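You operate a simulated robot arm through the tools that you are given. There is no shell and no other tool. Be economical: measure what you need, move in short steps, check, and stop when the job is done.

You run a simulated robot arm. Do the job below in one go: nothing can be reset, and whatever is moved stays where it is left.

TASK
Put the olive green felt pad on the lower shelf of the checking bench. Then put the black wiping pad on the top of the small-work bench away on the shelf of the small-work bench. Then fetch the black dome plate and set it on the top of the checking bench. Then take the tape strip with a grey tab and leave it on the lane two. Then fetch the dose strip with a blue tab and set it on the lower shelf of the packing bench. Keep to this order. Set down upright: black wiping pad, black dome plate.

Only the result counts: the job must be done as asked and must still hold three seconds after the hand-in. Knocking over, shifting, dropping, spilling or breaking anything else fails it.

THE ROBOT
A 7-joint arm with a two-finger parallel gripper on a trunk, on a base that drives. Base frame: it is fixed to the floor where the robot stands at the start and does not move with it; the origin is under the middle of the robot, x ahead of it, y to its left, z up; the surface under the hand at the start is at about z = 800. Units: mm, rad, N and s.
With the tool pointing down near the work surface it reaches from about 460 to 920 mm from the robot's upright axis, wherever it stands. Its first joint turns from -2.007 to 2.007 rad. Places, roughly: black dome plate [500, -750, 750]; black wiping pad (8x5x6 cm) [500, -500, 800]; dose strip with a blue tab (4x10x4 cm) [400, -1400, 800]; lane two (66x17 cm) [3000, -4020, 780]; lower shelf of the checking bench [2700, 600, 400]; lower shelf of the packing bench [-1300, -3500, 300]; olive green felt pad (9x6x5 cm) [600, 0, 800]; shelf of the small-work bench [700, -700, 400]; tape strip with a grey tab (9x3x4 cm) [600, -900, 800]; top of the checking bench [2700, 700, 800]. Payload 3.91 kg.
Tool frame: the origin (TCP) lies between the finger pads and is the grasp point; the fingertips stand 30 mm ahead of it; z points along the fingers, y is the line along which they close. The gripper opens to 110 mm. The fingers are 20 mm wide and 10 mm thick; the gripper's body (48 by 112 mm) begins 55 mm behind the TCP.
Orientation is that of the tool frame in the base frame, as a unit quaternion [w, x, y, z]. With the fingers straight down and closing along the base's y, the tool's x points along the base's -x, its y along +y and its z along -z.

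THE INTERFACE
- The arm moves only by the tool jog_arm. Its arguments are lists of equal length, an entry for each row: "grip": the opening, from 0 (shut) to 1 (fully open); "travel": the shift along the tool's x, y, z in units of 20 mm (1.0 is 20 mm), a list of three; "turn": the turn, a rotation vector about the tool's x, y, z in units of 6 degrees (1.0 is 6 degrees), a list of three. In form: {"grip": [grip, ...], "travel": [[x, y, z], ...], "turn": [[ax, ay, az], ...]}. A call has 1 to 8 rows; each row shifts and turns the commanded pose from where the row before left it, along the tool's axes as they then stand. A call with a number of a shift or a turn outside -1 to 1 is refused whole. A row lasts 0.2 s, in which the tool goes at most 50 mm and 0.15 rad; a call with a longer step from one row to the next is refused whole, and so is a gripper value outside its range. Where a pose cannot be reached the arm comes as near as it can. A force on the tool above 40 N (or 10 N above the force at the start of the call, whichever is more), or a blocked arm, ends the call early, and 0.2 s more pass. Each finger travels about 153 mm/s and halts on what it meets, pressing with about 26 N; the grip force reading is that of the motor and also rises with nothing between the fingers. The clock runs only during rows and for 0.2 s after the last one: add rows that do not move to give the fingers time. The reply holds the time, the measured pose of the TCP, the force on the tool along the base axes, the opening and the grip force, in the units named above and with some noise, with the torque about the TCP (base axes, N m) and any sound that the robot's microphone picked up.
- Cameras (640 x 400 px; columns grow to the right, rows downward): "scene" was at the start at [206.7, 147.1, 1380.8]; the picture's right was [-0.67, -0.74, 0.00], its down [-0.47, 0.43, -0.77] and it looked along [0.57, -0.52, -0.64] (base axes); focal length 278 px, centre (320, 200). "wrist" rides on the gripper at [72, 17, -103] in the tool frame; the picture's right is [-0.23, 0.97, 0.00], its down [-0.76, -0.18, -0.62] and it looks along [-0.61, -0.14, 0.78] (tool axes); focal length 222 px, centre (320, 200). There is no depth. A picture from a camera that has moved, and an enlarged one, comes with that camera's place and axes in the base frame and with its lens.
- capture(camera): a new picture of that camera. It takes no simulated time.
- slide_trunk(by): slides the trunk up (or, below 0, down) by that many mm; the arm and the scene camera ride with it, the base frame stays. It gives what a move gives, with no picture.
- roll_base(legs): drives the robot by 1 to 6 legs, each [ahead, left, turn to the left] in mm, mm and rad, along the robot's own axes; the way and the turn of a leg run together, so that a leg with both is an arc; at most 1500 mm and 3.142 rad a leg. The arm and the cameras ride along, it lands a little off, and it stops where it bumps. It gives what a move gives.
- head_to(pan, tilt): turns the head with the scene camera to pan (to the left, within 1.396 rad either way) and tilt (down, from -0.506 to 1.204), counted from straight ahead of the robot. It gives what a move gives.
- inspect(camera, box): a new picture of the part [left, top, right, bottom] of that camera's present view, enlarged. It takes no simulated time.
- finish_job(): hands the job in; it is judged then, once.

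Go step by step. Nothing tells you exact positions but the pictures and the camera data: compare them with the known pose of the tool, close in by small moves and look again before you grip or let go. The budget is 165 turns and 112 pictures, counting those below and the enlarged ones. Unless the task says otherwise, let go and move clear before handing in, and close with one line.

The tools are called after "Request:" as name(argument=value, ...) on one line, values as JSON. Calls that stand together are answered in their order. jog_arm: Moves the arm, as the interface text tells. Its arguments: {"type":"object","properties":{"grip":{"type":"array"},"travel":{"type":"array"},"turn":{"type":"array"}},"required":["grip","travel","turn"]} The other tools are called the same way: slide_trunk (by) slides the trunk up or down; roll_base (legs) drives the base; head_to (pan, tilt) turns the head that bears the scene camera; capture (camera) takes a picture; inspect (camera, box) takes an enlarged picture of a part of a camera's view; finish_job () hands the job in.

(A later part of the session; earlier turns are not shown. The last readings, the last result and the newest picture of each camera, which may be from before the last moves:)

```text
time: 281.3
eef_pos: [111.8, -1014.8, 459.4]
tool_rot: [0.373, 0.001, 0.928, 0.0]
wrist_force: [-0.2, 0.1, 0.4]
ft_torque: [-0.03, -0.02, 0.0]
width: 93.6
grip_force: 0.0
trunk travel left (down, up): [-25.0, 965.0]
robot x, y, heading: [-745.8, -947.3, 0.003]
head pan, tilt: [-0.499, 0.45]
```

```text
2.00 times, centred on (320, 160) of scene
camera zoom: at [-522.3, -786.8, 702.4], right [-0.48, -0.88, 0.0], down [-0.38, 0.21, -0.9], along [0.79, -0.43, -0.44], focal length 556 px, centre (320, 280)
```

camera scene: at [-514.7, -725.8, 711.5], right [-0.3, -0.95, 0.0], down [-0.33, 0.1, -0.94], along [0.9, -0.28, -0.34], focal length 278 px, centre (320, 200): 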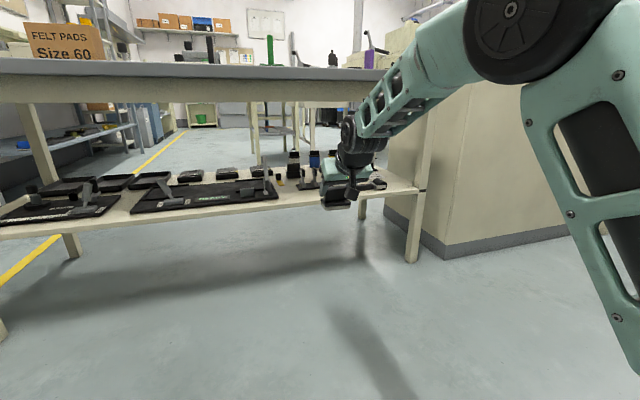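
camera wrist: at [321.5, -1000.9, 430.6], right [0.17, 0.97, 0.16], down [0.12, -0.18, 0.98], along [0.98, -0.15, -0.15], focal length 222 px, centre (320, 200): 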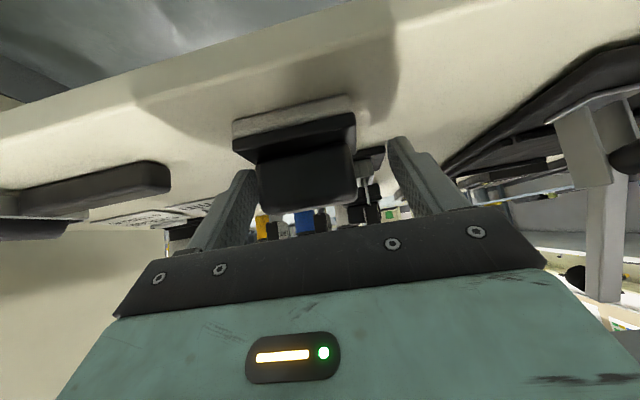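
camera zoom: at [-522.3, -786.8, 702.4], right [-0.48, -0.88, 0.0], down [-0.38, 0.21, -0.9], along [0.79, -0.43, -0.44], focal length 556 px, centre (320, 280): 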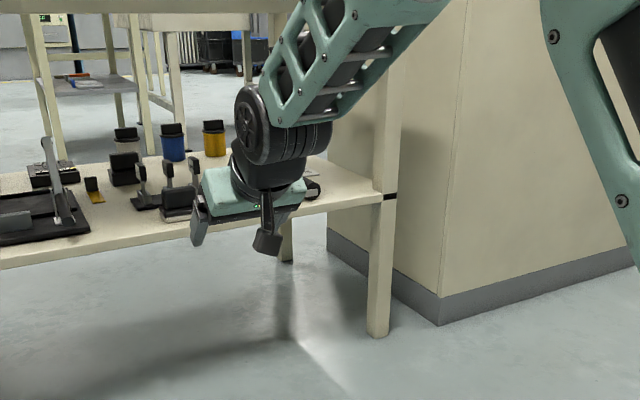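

The black pad stands on the shelf. Next is the black dome plate, so I'll raise the trunk and look down at it.

Request:
slide_trunk(by=400)

Request:
slide_trunk(by=300)

Request:
roll_base(legs=[[500, 0, 0]])

Request:
head_to(pan=-0.1, tilt=0.9)

Request:
capture(camera="scene")

```text
time: 285.2
eef_pos: [110.7, -1015.1, 861.7]
tool_rot: [0.372, 0.001, 0.928, 0.0]
wrist_force: [-0.7, -0.1, -0.3]
ft_torque: [0.0, 0.02, 0.0]
width: 93.6
grip_force: 0.0
trunk travel left (down, up): [-425.0, 565.0]
robot x, y, heading: [-745.4, -947.5, -0.003]
head pan, tilt: [-0.499, 0.45]
```

```text
time: 288.2
eef_pos: [112.0, -1014.9, 1159.8]
tool_rot: [0.372, 0.001, 0.928, 0.001]
wrist_force: [-0.4, 0.2, 1.5]
ft_torque: [-0.04, -0.01, -0.01]
width: 93.4
grip_force: 0.0
trunk travel left (down, up): [-725.0, 265.0]
robot x, y, heading: [-746.0, -948.0, 0.004]
head pan, tilt: [-0.499, 0.45]
```

```text
time: 291.1
eef_pos: [609.7, -1007.5, 1160.3]
tool_rot: [0.372, -0.003, 0.928, 0.001]
wrist_force: [-0.7, 0.0, 0.3]
ft_torque: [-0.02, -0.02, -0.01]
width: 93.3
grip_force: 0.1
trunk travel left (down, up): [-725.0, 265.0]
robot x, y, heading: [-253.2, -946.6, 0.002]
head pan, tilt: [-0.499, 0.45]
```

```text
time: 292.0
eef_pos: [611.0, -1007.2, 1160.7]
tool_rot: [0.372, -0.002, 0.928, 0.002]
wrist_force: [0.3, 0.2, 0.6]
ft_torque: [-0.01, 0.0, 0.0]
width: 93.5
grip_force: 0.1
trunk travel left (down, up): [-725.0, 265.0]
robot x, y, heading: [-250.7, -947.7, 0.006]
head pan, tilt: [-0.099, 0.901]
```

```text
49 pictures are left
camera scene: at [-30.6, -747.2, 1364.1], right [-0.09, -1.0, 0.0], down [-0.78, 0.07, -0.62], along [0.62, -0.06, -0.78], focal length 278 px, centre (320, 200)
```

scene: 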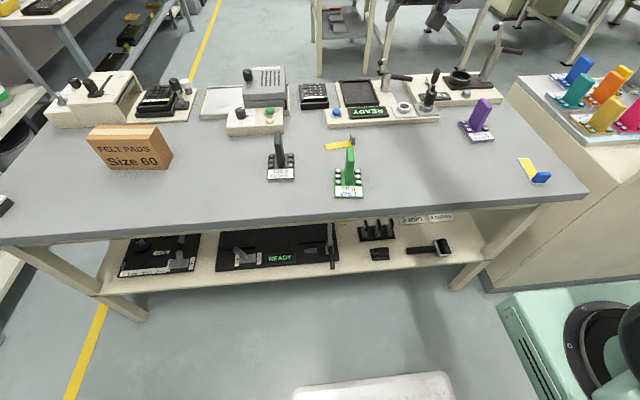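

Request:
inspect(camera="scene", box=[240, 115, 400, 215])

Request:
inspect(camera="scene", box=[440, 90, 600, 190])

```text
4.00 times, centred on (320, 165) of scene
camera zoom: at [-30.6, -747.2, 1364.1], right [-0.09, -1.0, 0.0], down [-0.78, 0.07, -0.62], along [0.62, -0.06, -0.78], focal length 1112 px, centre (320, 340)
```

zoom: 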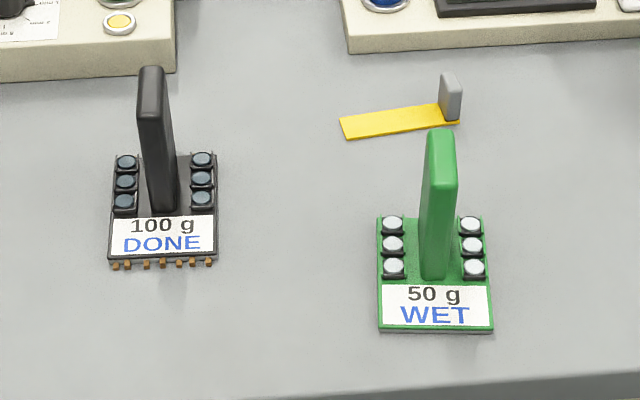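

```text
4.00 times, centred on (520, 140) of scene
camera zoom: at [-30.6, -747.2, 1364.1], right [-0.09, -1.0, 0.0], down [-0.78, 0.07, -0.62], along [0.62, -0.06, -0.78], focal length 1112 px, centre (-480, 440)
```

zoom: 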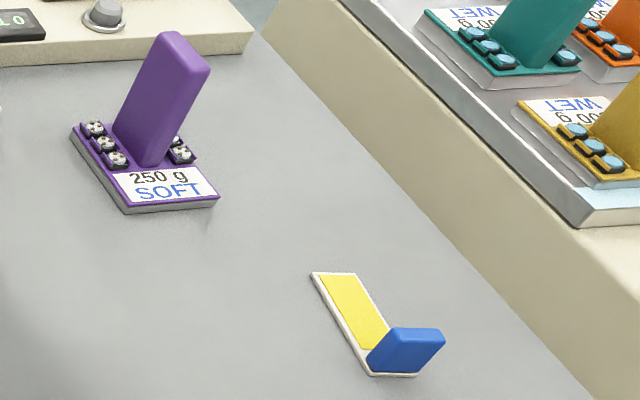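

The black dome plate spans x 500–592, y −728 to −652. Its tab stands along x at y≈−690 with its top at z≈896, so I'll bring the tool vertical over it.

Request:
roll_base(legs=[[0, 300, 0]])

Request:
jog_arm(grip=[1, 1, 1, 1, 1, 1, 1, 1], travel=[[0, 0, 0], [0, 0, 0], [0, 0, 0], [0, 0, 0], [0, 0, 0], [0, 0, 0], [0, 0, 0], [0, 0, 0]], turn=[[0, 1, 0], [0, 1, 0], [0, 1, 0], [0, 1, 0], [0, 1, 0], [0, 1, 0], [0, 1, 0], [0, 0.28, 0]])

Request:
capture(camera="wrist")

```text
time: 294.0
eef_pos: [609.0, -715.9, 1160.0]
tool_rot: [0.371, 0.001, 0.929, 0.0]
wrist_force: [-0.3, -0.2, 0.3]
ft_torque: [0.0, 0.02, -0.01]
width: 93.4
grip_force: 0.0
trunk travel left (down, up): [-725.0, 265.0]
robot x, y, heading: [-246.0, -648.7, -0.004]
head pan, tilt: [-0.099, 0.901]
```

```text
time: 295.8
eef_pos: [608.5, -715.6, 1160.8]
tool_rot: [0.0, 0.001, 1.0, 0.002]
wrist_force: [-0.5, -0.4, -0.1]
ft_torque: [0.01, 0.01, 0.0]
width: 109.8
grip_force: 0.2
trunk travel left (down, up): [-725.0, 265.0]
robot x, y, heading: [-247.8, -647.1, -0.002]
head pan, tilt: [-0.099, 0.901]
```

```text
46 pictures are left
camera wrist: at [536.6, -697.6, 1262.8], right [0.23, 0.97, 0.0], down [0.76, -0.18, 0.62], along [0.61, -0.14, -0.78], focal length 222 px, centre (320, 200)
```

wrist: 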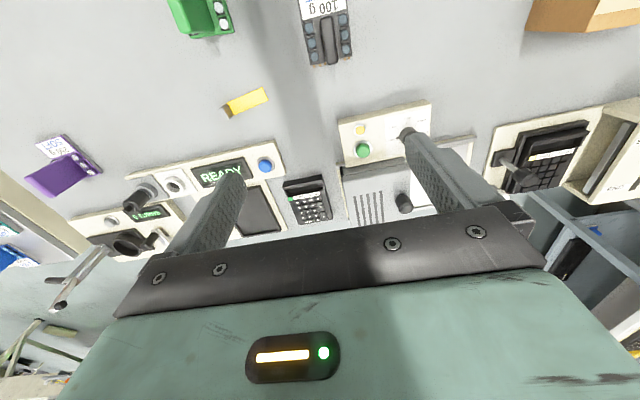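

The wrist view agrees: the tab is at about [557,−688]. I'll descend above it and recheck.

Request:
jog_arm(grip=[1, 1, 1, 1, 1, 1, 1, 1], travel=[[0.322, 0.172, 1], [0.322, 0.172, 1], [0.322, 0.172, 1], [0.322, 0.172, 1], [0.322, 0.172, 1], [0.322, 0.172, 1], [0.322, 0.172, 1], [0.322, 0.172, 1]], turn=[[0, 0, 0], [0, 0, 0], [0, 0, 0], [0, 0, 0], [0, 0, 0], [0, 0, 0], [0, 0, 0], [0, 0, 0]])

Request:
inspect(camera="scene", box=[200, 80, 400, 205])

Request:
capture(camera="wrist")

```text
time: 297.6
eef_pos: [556.7, -688.2, 998.3]
tool_rot: [0.0, 0.002, 1.0, 0.0]
wrist_force: [-0.5, 0.4, 0.3]
ft_torque: [-0.02, 0.03, 0.01]
width: 110.0
grip_force: 0.0
trunk travel left (down, up): [-725.0, 265.0]
robot x, y, heading: [-247.7, -646.3, 0.001]
head pan, tilt: [-0.099, 0.901]
```

```text
3.20 times, centred on (300, 142) of scene
camera zoom: at [-30.3, -451.0, 1364.1], right [-0.1, -0.99, 0.0], down [-0.78, 0.08, -0.62], along [0.62, -0.06, -0.78], focal length 889 px, centre (384, 384)
```

zoom: 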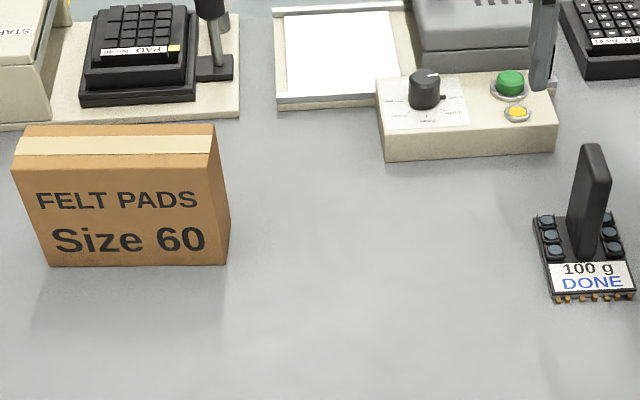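

```text
44 pictures are left
camera wrist: at [484.8, -670.4, 1101.7], right [0.23, 0.97, 0.0], down [0.76, -0.18, 0.62], along [0.61, -0.14, -0.78], focal length 222 px, centre (320, 200)
```

wrist: 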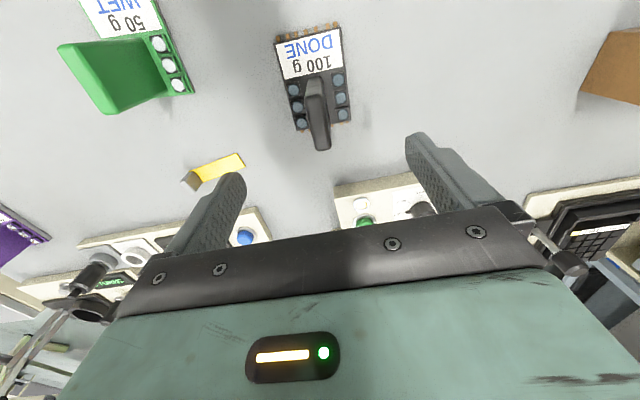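

The tab is centred at about [552,−687], within the finger gap. I'll descend to z≈868 and close.

Request:
jog_arm(grip=[1, 1, 1, 1, 1, 1, 1, 1], travel=[[0.036, 0, 0.93], [0.036, 0, 0.93], [0.036, 0, 0.93], [0.036, 0, 0.93], [0.036, 0, 0.93], [0.036, 0, 0.93], [0.036, 0, 0.9], [0, 0, 0]], turn=[[0, 0, 0], [0, 0, 0], [0, 0, 0], [0, 0, 0], [0, 0, 0], [0, 0, 0], [0, 0, 0], [0, 0, 0]])

Request:
capture(camera="wrist")

Request:
jog_arm(grip=[0.7, 0.5, 0.3, 0.15, 0.05, 0.0, 0.0, 0.0], travel=[[0, 0, 0], [0, 0, 0], [0, 0, 0], [0, 0, 0], [0, 0, 0], [0, 0, 0], [0, 0, 0], [0, 0, 0]], turn=[[0, 0, 0], [0, 0, 0], [0, 0, 0], [0, 0, 0], [0, 0, 0], [0, 0, 0], [0, 0, 0], [0, 0, 0]])

```text
time: 299.4
eef_pos: [554.2, -688.9, 869.8]
tool_rot: [0.0, 0.001, 1.0, 0.001]
wrist_force: [-0.7, -0.1, -0.1]
ft_torque: [-0.04, -0.02, 0.01]
width: 110.0
grip_force: 0.0
trunk travel left (down, up): [-725.0, 265.0]
robot x, y, heading: [-249.1, -646.3, 0.0]
head pan, tilt: [-0.099, 0.901]
```

```text
43 pictures are left
camera wrist: at [481.1, -670.4, 973.3], right [0.23, 0.97, 0.0], down [0.76, -0.18, 0.62], along [0.61, -0.14, -0.78], focal length 222 px, centre (320, 200)
```

wrist: 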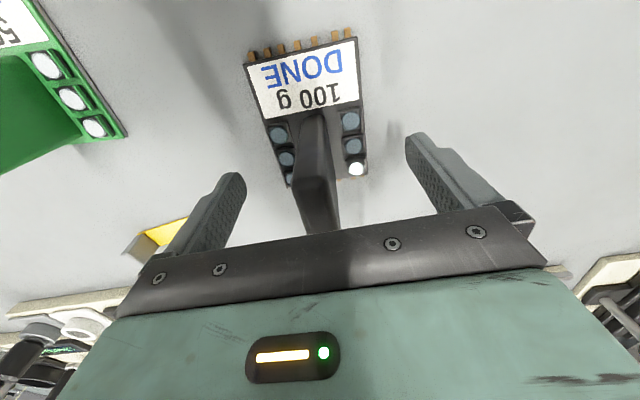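

```text
time: 301.2
eef_pos: [554.3, -689.0, 870.8]
tool_rot: [0.0, 0.001, 1.0, 0.001]
wrist_force: [0.1, -0.4, 2.1]
ft_torque: [-0.21, -0.17, 0.0]
width: 17.7
grip_force: 26.0
trunk travel left (down, up): [-725.0, 265.0]
robot x, y, heading: [-250.3, -647.6, 0.003]
head pan, tilt: [-0.099, 0.901]
```

The tab is gripped at 17.7 mm. I'll lift straight up.

Request:
jog_arm(grip=[0, 0, 0, 0, 0, 0, 0, 0], travel=[[0, 0, -0.4], [0, 0, -1], [0, 0, -1], [0, 0, -1], [0, 0, -1], [0, 0, -1], [0, 0, -1], [0, 0, -1]], turn=[[0, 0, 0], [0, 0, 0], [0, 0, 0], [0, 0, 0], [0, 0, 0], [0, 0, 0], [0, 0, 0], [0, 0, 0]])

Request:
jog_arm(grip=[0, 0, 0, 0, 0, 0, 0, 0], travel=[[0, 0, -1], [0, 0, -1], [0, 0, -1], [0, 0, -1], [0, 0, -1], [0, 0, -1], [0, 0, -1], [0, 0, -1]], turn=[[0, 0, 0], [0, 0, 0], [0, 0, 0], [0, 0, 0], [0, 0, 0], [0, 0, 0], [0, 0, 0], [0, 0, 0]])

Request:
capture(camera="wrist")

```text
time: 303.0
eef_pos: [553.2, -690.0, 1018.8]
tool_rot: [0.001, 0.001, 1.0, 0.001]
wrist_force: [0.4, 0.0, -0.7]
ft_torque: [0.03, 0.0, -0.01]
width: 17.6
grip_force: 26.6
trunk travel left (down, up): [-725.0, 265.0]
robot x, y, heading: [-250.2, -647.0, -0.004]
head pan, tilt: [-0.099, 0.901]
```

```text
time: 304.8
eef_pos: [552.1, -689.3, 1179.1]
tool_rot: [0.0, 0.001, 1.0, 0.002]
wrist_force: [-0.8, 0.3, -1.3]
ft_torque: [-0.03, 0.02, -0.03]
width: 17.8
grip_force: 26.3
trunk travel left (down, up): [-725.0, 265.0]
robot x, y, heading: [-249.2, -647.5, -0.008]
head pan, tilt: [-0.099, 0.901]
```

```text
42 pictures are left
camera wrist: at [479.5, -671.1, 1280.3], right [0.23, 0.97, 0.0], down [0.76, -0.18, 0.62], along [0.61, -0.14, -0.78], focal length 222 px, centre (320, 200)
```

wrist: 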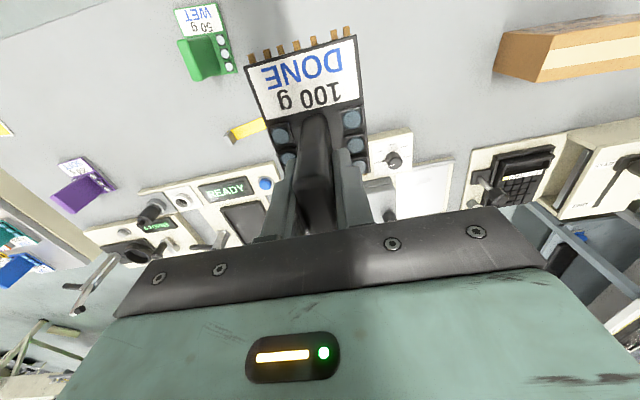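

The plate is held level. I'll retrace the route: south down the aisle.

Request:
roll_base(legs=[[0, 0, -1.56], [1500, 0, 0], [1500, 0, 0], [1500, 0, 0], [450, 0, 0]])

```text
time: 332.3
eef_pos: [8.5, -6363.1, 1176.5]
tool_rot: [0.0, 0.681, 0.732, 0.001]
wrist_force: [0.5, 0.4, -1.4]
ft_torque: [0.01, -0.01, -0.01]
width: 17.9
grip_force: 25.9
trunk travel left (down, up): [-725.0, 265.0]
robot x, y, heading: [-9.6, -5562.7, -1.492]
head pan, tilt: [-0.099, 0.901]
```

The drive drifted about 240 mm towards the bench row, so I'll check more often from now on. Now east, then north.

Request:
roll_base(legs=[[0, 0, 1.492], [1500, 0, 0], [320, 0, 0], [0, 0, 1.571]])

```text
time: 348.9
eef_pos: [1867.6, -4819.6, 1178.4]
tool_rot: [-0.001, -0.699, 0.715, 0.001]
wrist_force: [0.3, -0.3, -1.2]
ft_torque: [0.01, 0.01, -0.04]
width: 17.7
grip_force: 26.5
trunk travel left (down, up): [-725.0, 265.0]
robot x, y, heading: [1809.2, -5618.8, 1.548]
head pan, tilt: [-0.099, 0.901]
```

Now north up the corridor, in two stages.

Request:
roll_base(legs=[[0, 0, 0.03], [1500, 0, 0], [1000, 0, 0]])

```text
time: 361.4
eef_pos: [1842.2, -2328.1, 1178.6]
tool_rot: [0.0, -0.707, 0.708, 0.001]
wrist_force: [-0.1, 0.2, -0.9]
ft_torque: [0.01, 0.04, -0.01]
width: 17.7
grip_force: 26.0
trunk travel left (down, up): [-725.0, 265.0]
robot x, y, heading: [1796.5, -3127.6, 1.572]
head pan, tilt: [-0.099, 0.901]
```

On track, so I'll continue to y≈−480 and view the checking bench top.

Request:
roll_base(legs=[[1500, 0, 0], [1150, 0, 0], [0, -450, 0]])

Request:
head_to(pan=0.0, tilt=0.55)

Request:
capture(camera="scene")

```text
time: 376.7
eef_pos: [2265.2, 334.8, 1178.5]
tool_rot: [0.0, 0.71, -0.705, 0.0]
wrist_force: [-0.5, -0.4, -0.7]
ft_torque: [0.02, -0.02, 0.01]
width: 17.6
grip_force: 25.9
trunk travel left (down, up): [-725.0, 265.0]
robot x, y, heading: [2229.6, -465.3, 1.58]
head pan, tilt: [-0.099, 0.901]
```

```text
time: 377.5
eef_pos: [2266.5, 334.5, 1177.4]
tool_rot: [0.001, 0.71, -0.704, -0.001]
wrist_force: [0.3, -1.2, -0.5]
ft_torque: [0.0, 0.01, 0.0]
width: 17.5
grip_force: 25.6
trunk travel left (down, up): [-725.0, 265.0]
robot x, y, heading: [2229.0, -470.2, 1.582]
head pan, tilt: [0.0, 0.55]
```

```text
41 pictures are left
camera scene: at [2025.7, -236.8, 1393.2], right [1.0, 0.01, 0.0], down [0.0, -0.52, -0.85], along [-0.01, 0.85, -0.52], focal length 278 px, centre (320, 200)
```

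scene: 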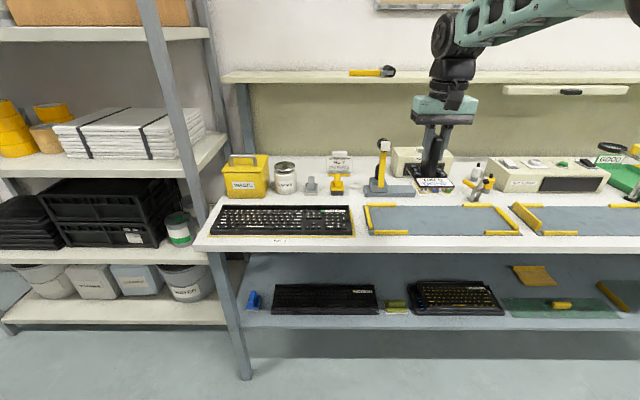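

I'll zoom in on the bench top to find bare surface.

Request:
inspect(camera="scene", box=[190, 130, 430, 280])

Request:
inspect(camera="scene", box=[400, 120, 640, 270])

```text
2.67 times, centred on (310, 205) of scene
camera zoom: at [2025.7, -236.8, 1393.2], right [1.0, 0.01, 0.0], down [0.0, -0.52, -0.85], along [-0.01, 0.85, -0.52], focal length 741 px, centre (347, 187)
```

zoom: 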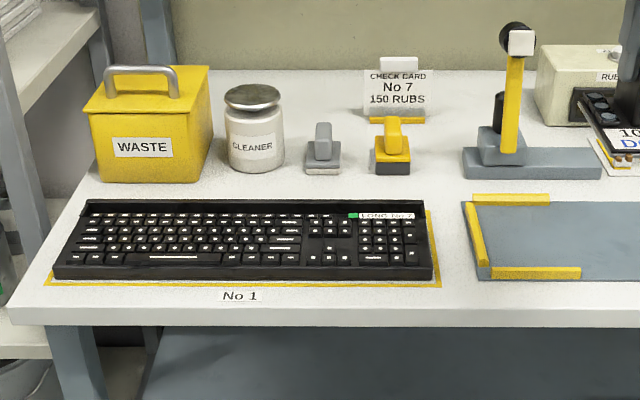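

```text
2.67 times, centred on (520, 195) of scene
camera zoom: at [2025.7, -236.8, 1393.2], right [1.0, 0.01, 0.0], down [0.0, -0.52, -0.85], along [-0.01, 0.85, -0.52], focal length 741 px, centre (-213, 213)
```

zoom: 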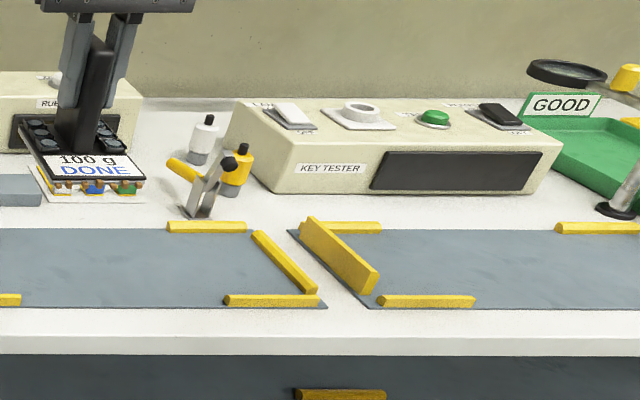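

There's a bare white band between the empty station mat (back edge y≈690) and the key tester (front y≈800) at x≈2800–3280. I'll move right and look closely.

Request:
roll_base(legs=[[0, 0, -0.01], [0, -680, 0], [150, 0, 0]])

Request:
head_to(pan=-0.15, tilt=0.65)

Request:
capture(camera="scene")

Request:
inspect(camera="scene", box=[240, 120, 480, 270])

```text
time: 382.6
eef_pos: [2947.4, 486.9, 1177.7]
tool_rot: [0.001, 0.711, -0.704, 0.0]
wrist_force: [-0.2, 0.1, -1.2]
ft_torque: [-0.01, 0.01, -0.03]
width: 17.7
grip_force: 26.1
trunk travel left (down, up): [-725.0, 265.0]
robot x, y, heading: [2912.2, -313.4, 1.579]
head pan, tilt: [0.0, 0.55]
```

```text
time: 383.3
eef_pos: [2947.3, 486.1, 1177.2]
tool_rot: [0.0, 0.71, -0.704, -0.001]
wrist_force: [0.4, 1.0, -1.0]
ft_torque: [-0.01, 0.01, 0.0]
width: 17.7
grip_force: 26.0
trunk travel left (down, up): [-725.0, 265.0]
robot x, y, heading: [2912.7, -314.2, 1.578]
head pan, tilt: [-0.15, 0.649]
```

```text
38 pictures are left
camera scene: at [2721.2, -89.0, 1384.6], right [0.99, -0.14, 0.0], down [-0.08, -0.6, -0.8], along [0.11, 0.79, -0.6], focal length 278 px, centre (320, 200)
```

scene: 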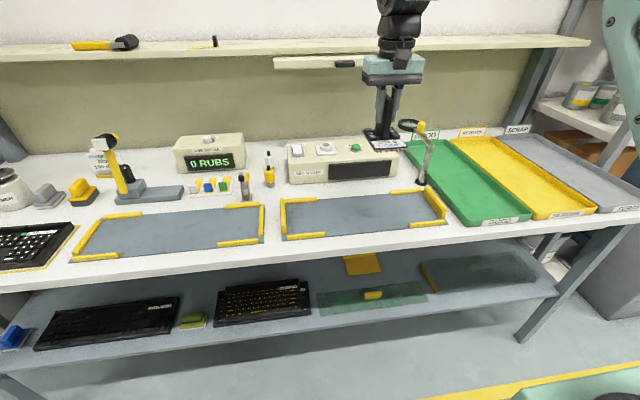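

```text
2.67 times, centred on (360, 195) of scene
camera zoom: at [2721.2, -89.0, 1384.6], right [0.99, -0.14, 0.0], down [-0.08, -0.6, -0.8], along [0.11, 0.79, -0.6], focal length 741 px, centre (213, 213)
```

zoom: 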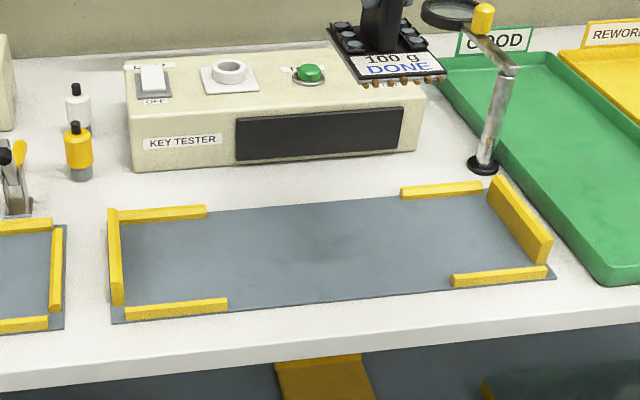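

The bare band is y 682–791. I'll rotate the plate 90° so its short side spans the band, then drive forward.

Request:
jog_arm(grip=[0, 0, 0, 0, 0, 0, 0, 0], travel=[[0, 0, 0], [0, 0, 0], [0, 0, 0], [0, 0, 0], [0, 0, 0], [0, 0, 0], [0, 0, 0], [0, 0, 0]], turn=[[0, 0, 1], [0, 0, 1], [0, 0, 1], [0, 0, 1], [0, 0, 1], [0, 0, 1], [0, 0, 1], [0, 0, 1]])

Request:
jog_arm(grip=[0, 0, 0, 0, 0, 0, 0], travel=[[0, 0, 0], [0, 0, 0], [0, 0, 0], [0, 0, 0], [0, 0, 0], [0, 0, 0], [0, 0, 0]], turn=[[0, 0, 1], [0, 0, 1], [0, 0, 1], [0, 0, 1], [0, 0, 1], [0, 0, 1], [0, 0, 1]])

Request:
roll_base(legs=[[245, 0, 0]])

```text
time: 385.1
eef_pos: [2946.1, 487.8, 1176.4]
tool_rot: [-0.002, -0.362, 0.932, 0.001]
wrist_force: [0.6, -0.6, -0.4]
ft_torque: [0.0, 0.01, 0.01]
width: 18.1
grip_force: 25.9
trunk travel left (down, up): [-725.0, 265.0]
robot x, y, heading: [2912.9, -316.4, 1.578]
head pan, tilt: [-0.15, 0.649]
```

```text
time: 386.7
eef_pos: [2946.8, 486.5, 1178.0]
tool_rot: [-0.001, -0.003, 1.0, 0.0]
wrist_force: [1.0, 0.1, -1.0]
ft_torque: [0.03, -0.02, -0.01]
width: 17.8
grip_force: 26.1
trunk travel left (down, up): [-725.0, 265.0]
robot x, y, heading: [2916.1, -315.2, 1.576]
head pan, tilt: [-0.15, 0.649]
```

```text
time: 388.5
eef_pos: [2946.6, 730.2, 1177.8]
tool_rot: [-0.001, -0.003, 1.0, 0.0]
wrist_force: [-0.1, -0.3, -1.5]
ft_torque: [0.04, 0.0, -0.01]
width: 17.7
grip_force: 26.5
trunk travel left (down, up): [-725.0, 265.0]
robot x, y, heading: [2909.8, -69.0, 1.581]
head pan, tilt: [-0.15, 0.649]
```

Aligned, with y≈730. I'll lower to z≈1018 while nudging into position and look.

Request:
jog_arm(grip=[0, 0, 0, 0, 0, 0, 0, 0], travel=[[0.15, 0.04, 1], [0.15, 0.04, 1], [0.15, 0.04, 1], [0.15, 0.04, 1], [0.15, 0.04, 1], [0.15, 0.04, 1], [0.15, 0.04, 1], [0.15, 0.04, 1]], turn=[[0, 0, 0], [0, 0, 0], [0, 0, 0], [0, 0, 0], [0, 0, 0], [0, 0, 0], [0, 0, 0], [0, 0, 0]])

Request:
jog_arm(grip=[0, 0, 0, 0, 0], travel=[[0, 0, 1], [0, 0, 1], [0, 0, 1], [0, 0, 1], [0, 0, 1]], turn=[[0, 0, 0], [0, 0, 0], [0, 0, 0], [0, 0, 0], [0, 0, 0]])

Request:
head_to(pan=-0.25, tilt=0.8)

Request:
inspect(camera="scene", box=[200, 80, 440, 230])

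Request:
capture(camera="wrist")

```text
time: 390.3
eef_pos: [2923.5, 735.7, 1019.4]
tool_rot: [-0.001, -0.002, 1.0, 0.003]
wrist_force: [5.8, 2.6, 24.0]
ft_torque: [0.96, 0.41, -0.18]
width: 18.0
grip_force: 25.8
trunk travel left (down, up): [-725.0, 265.0]
robot x, y, heading: [2911.2, -66.9, 1.575]
head pan, tilt: [-0.15, 0.649]
```

```text
time: 390.8
eef_pos: [2921.8, 738.5, 995.0]
tool_rot: [-0.002, -0.004, 1.0, 0.005]
wrist_force: [1.0, -2.1, 16.5]
ft_torque: [0.45, 0.0, -0.02]
width: 17.8
grip_force: 25.7
trunk travel left (down, up): [-725.0, 265.0]
robot x, y, heading: [2908.6, -69.8, 1.58]
head pan, tilt: [-0.15, 0.649]
stopped in row 2: the force on the tool passed its limit at 66 N (the readings are from after the stop); the commanded pose is now the measured one
```

```text
time: 391.5
eef_pos: [2922.5, 739.4, 994.6]
tool_rot: [-0.002, -0.004, 1.0, 0.005]
wrist_force: [2.1, 3.7, 25.1]
ft_torque: [1.06, 0.21, -0.11]
width: 17.6
grip_force: 26.1
trunk travel left (down, up): [-725.0, 265.0]
robot x, y, heading: [2912.6, -71.0, 1.578]
head pan, tilt: [-0.25, 0.799]
```

```text
2.67 times, centred on (320, 155) of scene
camera zoom: at [2726.6, 146.3, 1372.3], right [0.97, -0.24, 0.0], down [-0.17, -0.7, -0.7], along [0.17, 0.68, -0.72], focal length 741 px, centre (320, 320)
```

zoom: 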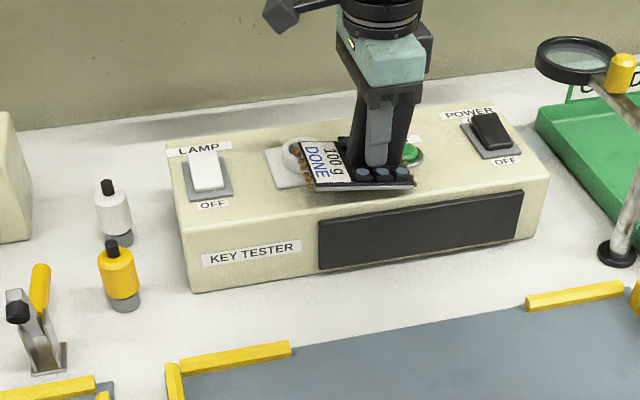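

```text
35 pictures are left
camera wrist: at [2850.0, 754.8, 1097.3], right [0.22, 0.98, 0.01], down [0.77, -0.18, 0.62], along [0.6, -0.13, -0.79], focal length 222 px, centre (320, 200)
```

wrist: 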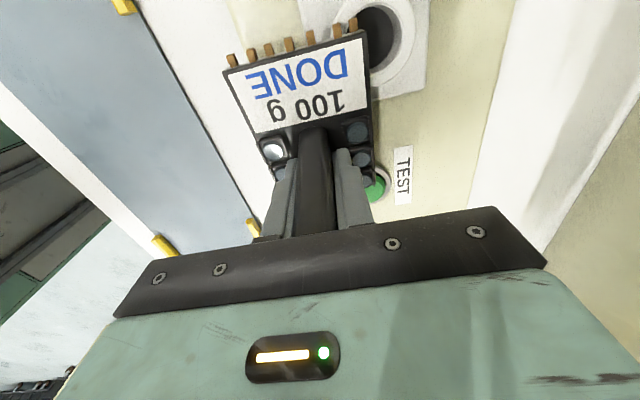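

The plate came down on the key tester. My height was wrong: the two views agree on a bench top at z≈850, so the bare band is really y≈615–715. I'll lift straight off and check that nothing moved.

Request:
jog_arm(grip=[0, 0, 0, 0, 0], travel=[[0, 0, -0.5], [0, 0, -1], [0, 0, -1], [0, 0, -1], [0, 0, -1]], turn=[[0, 0, 0], [0, 0, 0], [0, 0, 0], [0, 0, 0], [0, 0, 0]])

Request:
roll_base(legs=[[-75, 0, 0]])

Request:
inspect(camera="scene", box=[200, 80, 440, 230])

Request:
capture(camera="wrist")

```text
time: 392.7
eef_pos: [2922.7, 738.4, 1082.8]
tool_rot: [-0.002, -0.003, 1.0, 0.003]
wrist_force: [-0.6, -0.6, -0.8]
ft_torque: [0.01, -0.03, -0.02]
width: 17.3
grip_force: 26.1
trunk travel left (down, up): [-725.0, 265.0]
robot x, y, heading: [2912.0, -72.3, 1.583]
head pan, tilt: [-0.25, 0.799]
```

```text
time: 393.7
eef_pos: [2923.5, 661.4, 1082.9]
tool_rot: [-0.002, -0.004, 1.0, 0.003]
wrist_force: [-0.2, 0.7, -0.2]
ft_torque: [0.02, -0.07, -0.01]
width: 17.7
grip_force: 26.1
trunk travel left (down, up): [-725.0, 265.0]
robot x, y, heading: [2910.1, -146.4, 1.577]
head pan, tilt: [-0.25, 0.799]
```

```text
2.67 times, centred on (320, 155) of scene
camera zoom: at [2727.1, 71.2, 1371.9], right [0.97, -0.24, 0.0], down [-0.17, -0.7, -0.7], along [0.17, 0.68, -0.72], focal length 741 px, centre (320, 320)
```

zoom: 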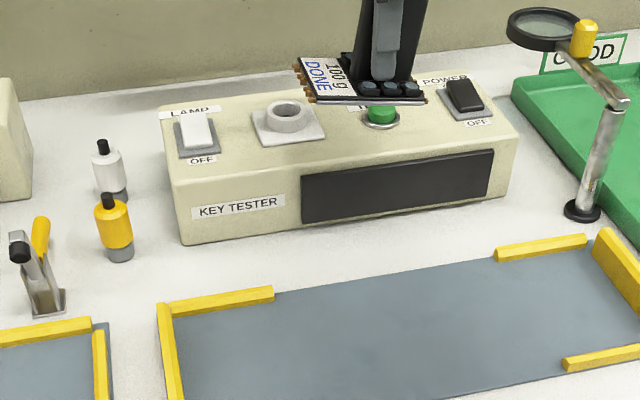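

```text
33 pictures are left
camera wrist: at [2851.5, 678.2, 1185.6], right [0.22, 0.98, 0.0], down [0.77, -0.17, 0.62], along [0.6, -0.13, -0.79], focal length 222 px, centre (320, 200)
```

wrist: 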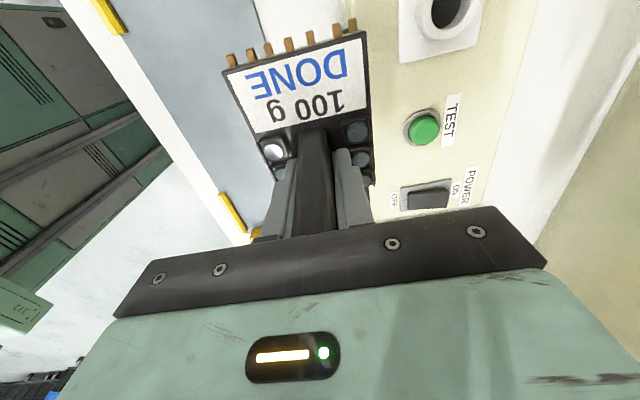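

The tester and its controls look unmoved, but the plate slid up in the fingers and may be tilted. I'll zoom in to measure it.

Request:
inspect(camera="scene", box=[290, 70, 390, 132])

```text
6.40 times, centred on (340, 101) of scene
camera zoom: at [2727.1, 71.2, 1371.9], right [0.97, -0.24, 0.0], down [-0.17, -0.7, -0.7], along [0.17, 0.68, -0.72], focal length 1778 px, centre (192, 834)
```

zoom: 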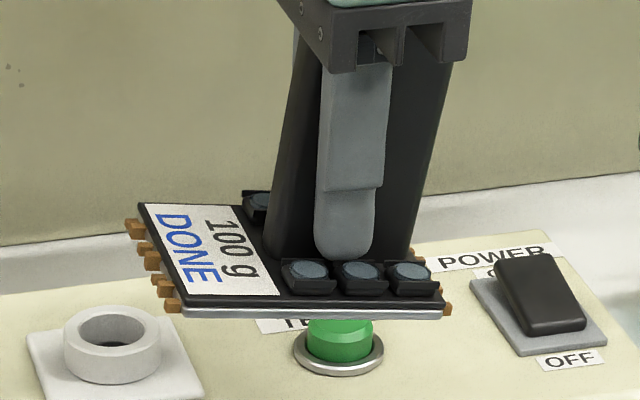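

The plate's pin end is raised about 6°. I'll lower to z≈943 over the band (y≈669), tilt the tool 6° to level the plate, and inspect.

Request:
jog_arm(grip=[0, 0, 0, 0, 0, 0, 0, 0], travel=[[0, 0.1, 1], [0, 0.1, 1], [0, 0.1, 1], [0, 0.1, 1], [0, 0, 1], [0, 0, 1], [0, 0, 1], [0, 0, 0]], turn=[[0, 0, 0], [0, 0, 0], [0, 0, 0], [0, 0, 0], [0, 0, 0], [0, 0, 0], [0, 0, 0], [0, -1, 0]])

Request:
inspect(camera="scene", box=[260, 110, 420, 210])

```text
time: 395.1
eef_pos: [2921.5, 674.5, 981.8]
tool_rot: [-0.004, -0.003, 1.0, 0.012]
wrist_force: [0.0, 1.1, 18.8]
ft_torque: [0.64, -0.64, 0.05]
width: 17.9
grip_force: 25.7
trunk travel left (down, up): [-725.0, 265.0]
robot x, y, heading: [2911.3, -143.7, 1.575]
head pan, tilt: [-0.25, 0.799]
stopped in row 6: the force on the tool passed its limit at 57 N (the readings are from after the stop); the commanded pose is now the measured one
```

```text
4.00 times, centred on (340, 160) of scene
camera zoom: at [2727.0, 70.0, 1372.3], right [0.97, -0.24, 0.0], down [-0.17, -0.7, -0.7], along [0.17, 0.68, -0.72], focal length 1112 px, centre (240, 360)
```

zoom: 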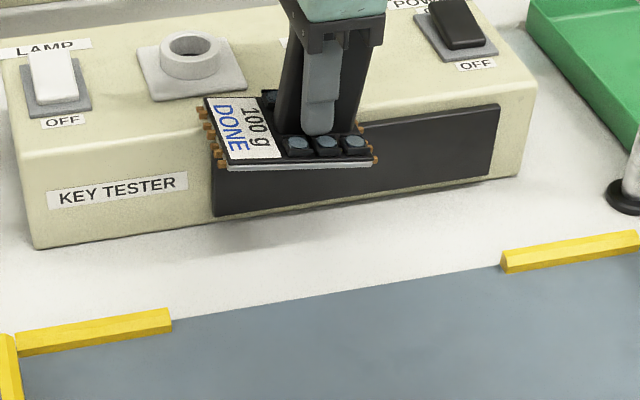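

It touched the tester's front top edge again. Recalibrated, the tester front is at y≈703, the bench top at z≈854 and the mat's back edge at y≈607, so the centre should be y≈654. I'll lift, shift back 20 mm and look.

Request:
jog_arm(grip=[0, 0, 0, 0, 0], travel=[[0, 0, -0.5], [0, 0, -1], [0, -0.5, 0], [0, -0.5, 0], [0, 0, 0]], turn=[[0, 0, 0], [0, 0, 0], [0, 0, 0], [0, 0, 0], [0, 0, 0]])

Request:
inspect(camera="scene", box=[260, 80, 420, 180])

Request:
capture(camera="wrist")

```text
time: 396.3
eef_pos: [2923.0, 651.6, 1009.1]
tool_rot: [-0.003, -0.004, 1.0, 0.007]
wrist_force: [-0.6, -0.7, -1.2]
ft_torque: [0.01, 0.01, -0.03]
width: 17.4
grip_force: 26.3
trunk travel left (down, up): [-725.0, 265.0]
robot x, y, heading: [2910.0, -145.4, 1.577]
head pan, tilt: [-0.25, 0.799]
```

```text
4.00 times, centred on (340, 130) of scene
camera zoom: at [2727.1, 71.0, 1371.9], right [0.97, -0.24, 0.0], down [-0.17, -0.7, -0.7], along [0.17, 0.68, -0.72], focal length 1112 px, centre (240, 480)
```

zoom: 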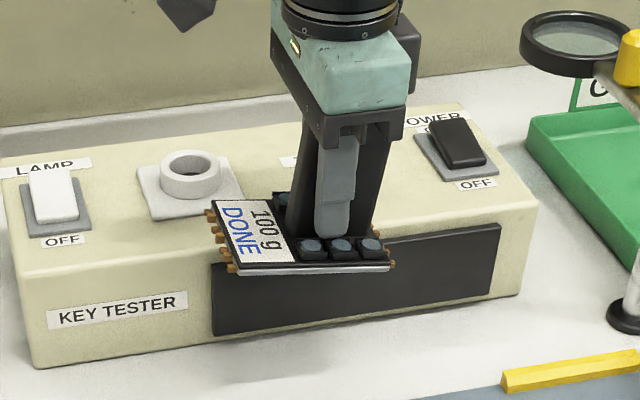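

```text
29 pictures are left
camera wrist: at [2851.5, 667.8, 1111.9], right [0.22, 0.98, 0.01], down [0.77, -0.18, 0.62], along [0.6, -0.12, -0.79], focal length 222 px, centre (320, 200)
```

wrist: 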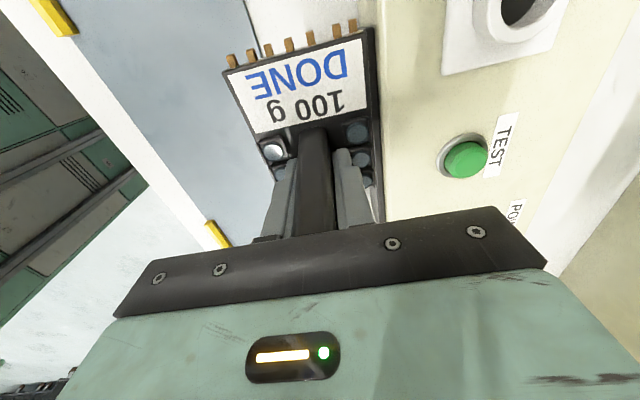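

The plate now spans y≈615–696, just clear of the tester (702). I'll shift 3 mm more, descend to just above the surface and level it.

Request:
jog_arm(grip=[0, 0, 0, 0, 0, 0, 0], travel=[[0, -0.15, 0.5], [0, 0, 0.9], [0, 0, 0.9], [0, 0, 0.9], [0, 0, 0.9], [0, 0, 0], [0, 0, 0]], turn=[[0, 0, 0], [0, 0, 0], [0, 0, 0], [0, 0, 0], [0, 0, 0], [0, -0.9, 0], [0, 0, 0]])

Request:
inspect(camera="scene", box=[260, 110, 420, 210])

```text
time: 397.9
eef_pos: [2924.3, 651.3, 926.1]
tool_rot: [0.045, -0.003, 0.999, 0.008]
wrist_force: [0.2, -0.5, -1.3]
ft_torque: [0.04, -0.01, -0.01]
width: 17.6
grip_force: 26.2
trunk travel left (down, up): [-725.0, 265.0]
robot x, y, heading: [2914.5, -147.2, 1.573]
head pan, tilt: [-0.25, 0.799]
```

```text
4.00 times, centred on (340, 160) of scene
camera zoom: at [2727.1, 71.0, 1371.9], right [0.97, -0.24, 0.0], down [-0.17, -0.7, -0.7], along [0.17, 0.68, -0.72], focal length 1112 px, centre (240, 360)
```

zoom: 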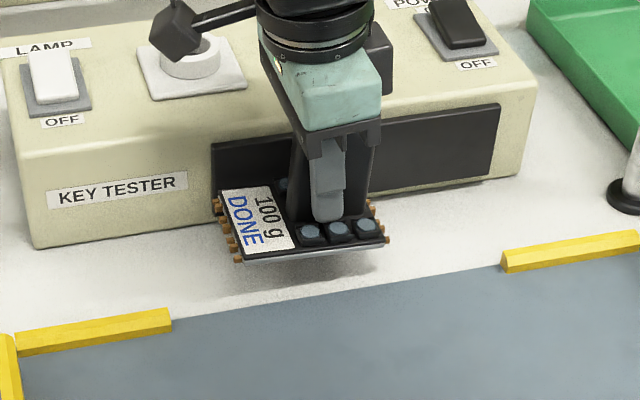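

The plate is level now. I'll do a fine descent to contact.

Request:
jog_arm(grip=[0, 0, 0, 0, 0, 0, 0, 0], travel=[[0, 0, 0.2], [0, 0, 0.2], [0, 0, 0.2], [0, 0, 0.12], [0, 0, 0.12], [0, 0, 0.12], [0, 0, 0.12], [0, 0, 0.12]], turn=[[0, 0, 0], [0, 0, 0], [0, 0, 0], [0, 0, 0], [0, 0, 0], [0, 0, 0], [0, 0, 0], [0, 0, 0]])

Request:
inspect(camera="scene", box=[260, 110, 420, 210])

```text
time: 399.7
eef_pos: [2924.2, 652.0, 903.6]
tool_rot: [0.044, -0.003, 0.999, 0.007]
wrist_force: [0.1, 0.1, -1.2]
ft_torque: [0.0, -0.02, 0.03]
width: 17.9
grip_force: 25.3
trunk travel left (down, up): [-725.0, 265.0]
robot x, y, heading: [2916.5, -151.8, 1.579]
head pan, tilt: [-0.25, 0.799]
```

```text
4.00 times, centred on (340, 160) of scene
camera zoom: at [2727.1, 71.0, 1371.9], right [0.97, -0.24, 0.0], down [-0.17, -0.7, -0.7], along [0.17, 0.68, -0.72], focal length 1112 px, centre (240, 360)
```

zoom: 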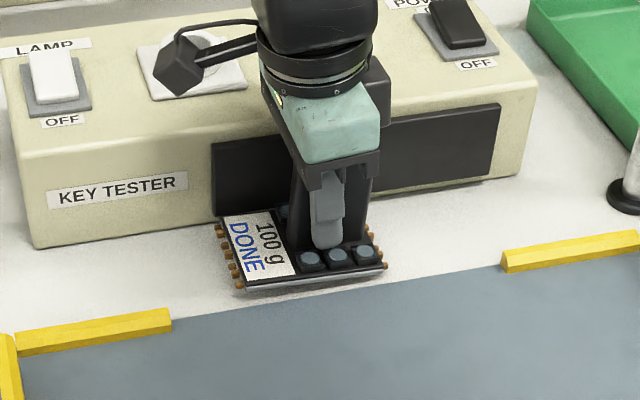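

No contact yet. I'll continue down.

Request:
jog_arm(grip=[0, 0, 0, 0, 0, 0, 0, 0], travel=[[0, 0, 0.1], [0, 0, 0.1], [0, 0, 0.1], [0, 0, 0.1], [0, 0, 0.1], [0, 0, 0.1], [0, 0, 0.1], [0, 0, 0.1]], turn=[[0, 0, 0], [0, 0, 0], [0, 0, 0], [0, 0, 0], [0, 0, 0], [0, 0, 0], [0, 0, 0], [0, 0, 0]])

Request:
jog_arm(grip=[0, 0, 0, 0, 0, 0], travel=[[0, 0, 0.1], [0, 0, 0.1], [0, 0, 0.1], [0, 0, 0.1], [0, 0, 0.1], [0, 0, 0.1]], turn=[[0, 0, 0], [0, 0, 0], [0, 0, 0], [0, 0, 0], [0, 0, 0], [0, 0, 0]])

Request:
inspect(camera="scene", box=[260, 110, 420, 210])

```text
time: 401.2
eef_pos: [2925.2, 653.8, 895.1]
tool_rot: [0.043, -0.003, 0.999, 0.012]
wrist_force: [-0.3, -2.6, 18.9]
ft_torque: [-0.87, -0.78, -0.12]
width: 17.7
grip_force: 25.7
trunk travel left (down, up): [-725.0, 265.0]
robot x, y, heading: [2912.4, -148.7, 1.578]
head pan, tilt: [-0.25, 0.799]
stopped in row 7: the force on the tool passed its limit at 43 N (the readings are from after the stop); the commanded pose is now the measured one
```

```text
time: 401.8
eef_pos: [2925.5, 654.7, 896.3]
tool_rot: [0.044, -0.003, 0.999, 0.014]
wrist_force: [-0.7, -2.4, 17.2]
ft_torque: [-0.81, -0.7, -0.12]
width: 17.7
grip_force: 26.2
trunk travel left (down, up): [-725.0, 265.0]
robot x, y, heading: [2912.7, -147.9, 1.582]
head pan, tilt: [-0.25, 0.799]
stopped in row 2: the force on the tool passed its limit at 43 N (the readings are from after the stop); the commanded pose is now the measured one
```

```text
4.00 times, centred on (340, 160) of scene
camera zoom: at [2726.9, 69.9, 1371.8], right [0.97, -0.24, 0.0], down [-0.17, -0.7, -0.7], along [0.17, 0.68, -0.72], focal length 1112 px, centre (240, 360)
```

zoom: 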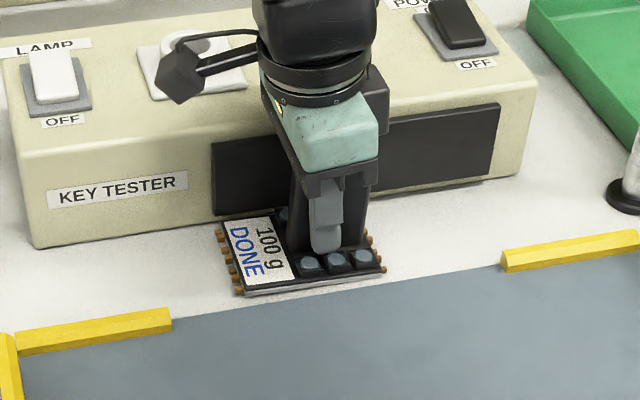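

The plate rests in the band, clear of both mat and tester. I'll ease off slightly, open a little, and look.

Request:
jog_arm(grip=[0, 0.15, 0.3, 0.36, 0.36], travel=[[0, 0, -0.1], [0, 0, 0], [0, 0, 0], [0, 0, 0], [0, 0, 0]], turn=[[0, 0, 0], [0, 0, 0], [0, 0, 0], [0, 0, 0], [0, 0, 0]])

Request:
jog_arm(grip=[0.36, 0.36, 0.36, 0.36, 0.36, 0.36, 0.36, 0.36], travel=[[0, 0, -0.3], [0, 0, -0.8], [0, 0, -0.8], [0, 0, -0.8], [0, 0, -1], [0, 0, -1], [0, 0, -1], [0, 0, -1]], turn=[[0, 0, 0], [0, 0, 0], [0, 0, 0], [0, 0, 0], [0, 0, 0], [0, 0, 0], [0, 0, 0], [0, 0, 0]])

Request:
inspect(camera="scene", box=[240, 80, 440, 205])

```text
time: 403.0
eef_pos: [2925.3, 655.6, 895.5]
tool_rot: [0.044, -0.003, 0.999, 0.014]
wrist_force: [-1.9, -0.6, 4.8]
ft_torque: [-0.18, -0.23, 0.01]
width: 18.5
grip_force: 0.0
trunk travel left (down, up): [-725.0, 265.0]
robot x, y, heading: [2912.4, -148.3, 1.578]
head pan, tilt: [-0.25, 0.799]
```

```text
time: 404.8
eef_pos: [2912.1, 651.3, 1029.2]
tool_rot: [0.043, -0.004, 0.999, 0.014]
wrist_force: [0.0, 0.5, -0.4]
ft_torque: [-0.03, 0.0, 0.02]
width: 18.1
grip_force: 0.1
trunk travel left (down, up): [-725.0, 265.0]
robot x, y, heading: [2915.2, -147.0, 1.582]
head pan, tilt: [-0.25, 0.799]
```

```text
3.20 times, centred on (340, 142) of scene
camera zoom: at [2727.0, 71.1, 1371.9], right [0.97, -0.24, 0.0], down [-0.17, -0.7, -0.7], along [0.17, 0.68, -0.72], focal length 889 px, centre (256, 384)
```

zoom: 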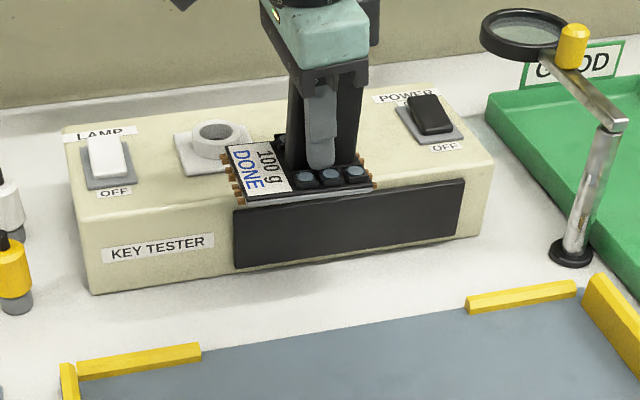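

The fingertips were wedged between the tab and the domes, so the plate came up with the hand. I'll re-grip, retrace straight down, then release with a near-neutral opening before sliding up.

Request:
jog_arm(grip=[0, 0, 0, 0, 0, 0, 0, 0], travel=[[0, 0, 0], [0, 0, 0], [0, 0, 1], [0, 0, 1], [0, 0, 1], [0, 0, 1], [0, 0, 1], [0, 0, 0.7]], turn=[[0, 0, 0], [0, 0, 0], [0, 0, 0], [0, 0, 0], [0, 0, 0], [0, 0, 0], [0, 0, 0], [0, 0, 0]])

Request:
inspect(camera="scene", box=[260, 110, 420, 210])

```text
time: 406.6
eef_pos: [2924.4, 653.9, 914.9]
tool_rot: [0.044, -0.003, 0.999, 0.013]
wrist_force: [0.1, -0.4, -0.4]
ft_torque: [0.01, 0.05, 0.0]
width: 17.4
grip_force: 26.1
trunk travel left (down, up): [-725.0, 265.0]
robot x, y, heading: [2911.0, -146.9, 1.576]
head pan, tilt: [-0.25, 0.799]
```

```text
4.00 times, centred on (340, 160) of scene
camera zoom: at [2727.0, 70.7, 1372.0], right [0.97, -0.24, 0.0], down [-0.17, -0.7, -0.7], along [0.17, 0.68, -0.72], focal length 1112 px, centre (240, 360)
```

zoom: 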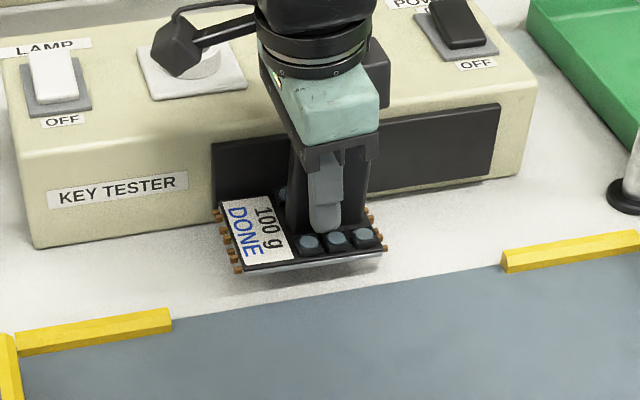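

Held again. I'll lower to contact, set the neutral opening, and rise a little.

Request:
jog_arm(grip=[0, 0, 0, 0, 0, 0, 0], travel=[[0, 0, 0.2], [0, 0, 0.2], [0, 0, 0.2], [0, 0, 0.15], [0, 0, 0.1], [0, 0, 0.1], [0, 0, 0]], turn=[[0, 0, 0], [0, 0, 0], [0, 0, 0], [0, 0, 0], [0, 0, 0], [0, 0, 0], [0, 0, 0]])

Request:
jog_arm(grip=[0.164, 0.164, 0.166, 0.166, 0.166, 0.166, 0.166, 0.166], travel=[[0, 0, 0], [0, 0, 0], [0, 0, -0.2], [0, 0, -0.2], [0, 0, -0.2], [0, 0, -0.2], [0, 0, -0.2], [0, 0, -0.2]], turn=[[0, 0, 0], [0, 0, 0], [0, 0, 0], [0, 0, 0], [0, 0, 0], [0, 0, 0], [0, 0, 0], [0, 0, 0]])

Request:
inspect(camera="scene", box=[260, 110, 420, 210])

```text
time: 408.2
eef_pos: [2925.3, 654.6, 895.3]
tool_rot: [0.044, -0.004, 0.999, 0.013]
wrist_force: [-0.5, -0.4, 0.6]
ft_torque: [-0.01, -0.04, 0.02]
width: 17.8
grip_force: 26.0
trunk travel left (down, up): [-725.0, 265.0]
robot x, y, heading: [2911.8, -147.8, 1.581]
head pan, tilt: [-0.25, 0.799]
```

```text
time: 410.0
eef_pos: [2922.7, 654.5, 918.8]
tool_rot: [0.043, -0.003, 0.999, 0.013]
wrist_force: [-0.2, 0.8, -0.6]
ft_torque: [0.04, -0.02, -0.02]
width: 17.9
grip_force: 0.1
trunk travel left (down, up): [-725.0, 265.0]
robot x, y, heading: [2914.2, -145.5, 1.579]
head pan, tilt: [-0.25, 0.799]
```

```text
4.00 times, centred on (340, 160) of scene
camera zoom: at [2727.0, 70.9, 1371.9], right [0.97, -0.24, 0.0], down [-0.17, -0.7, -0.7], along [0.17, 0.68, -0.72], focal length 1112 px, centre (240, 360)
```

zoom: 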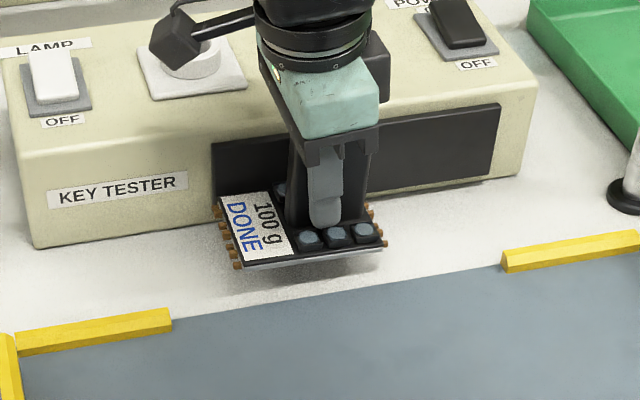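

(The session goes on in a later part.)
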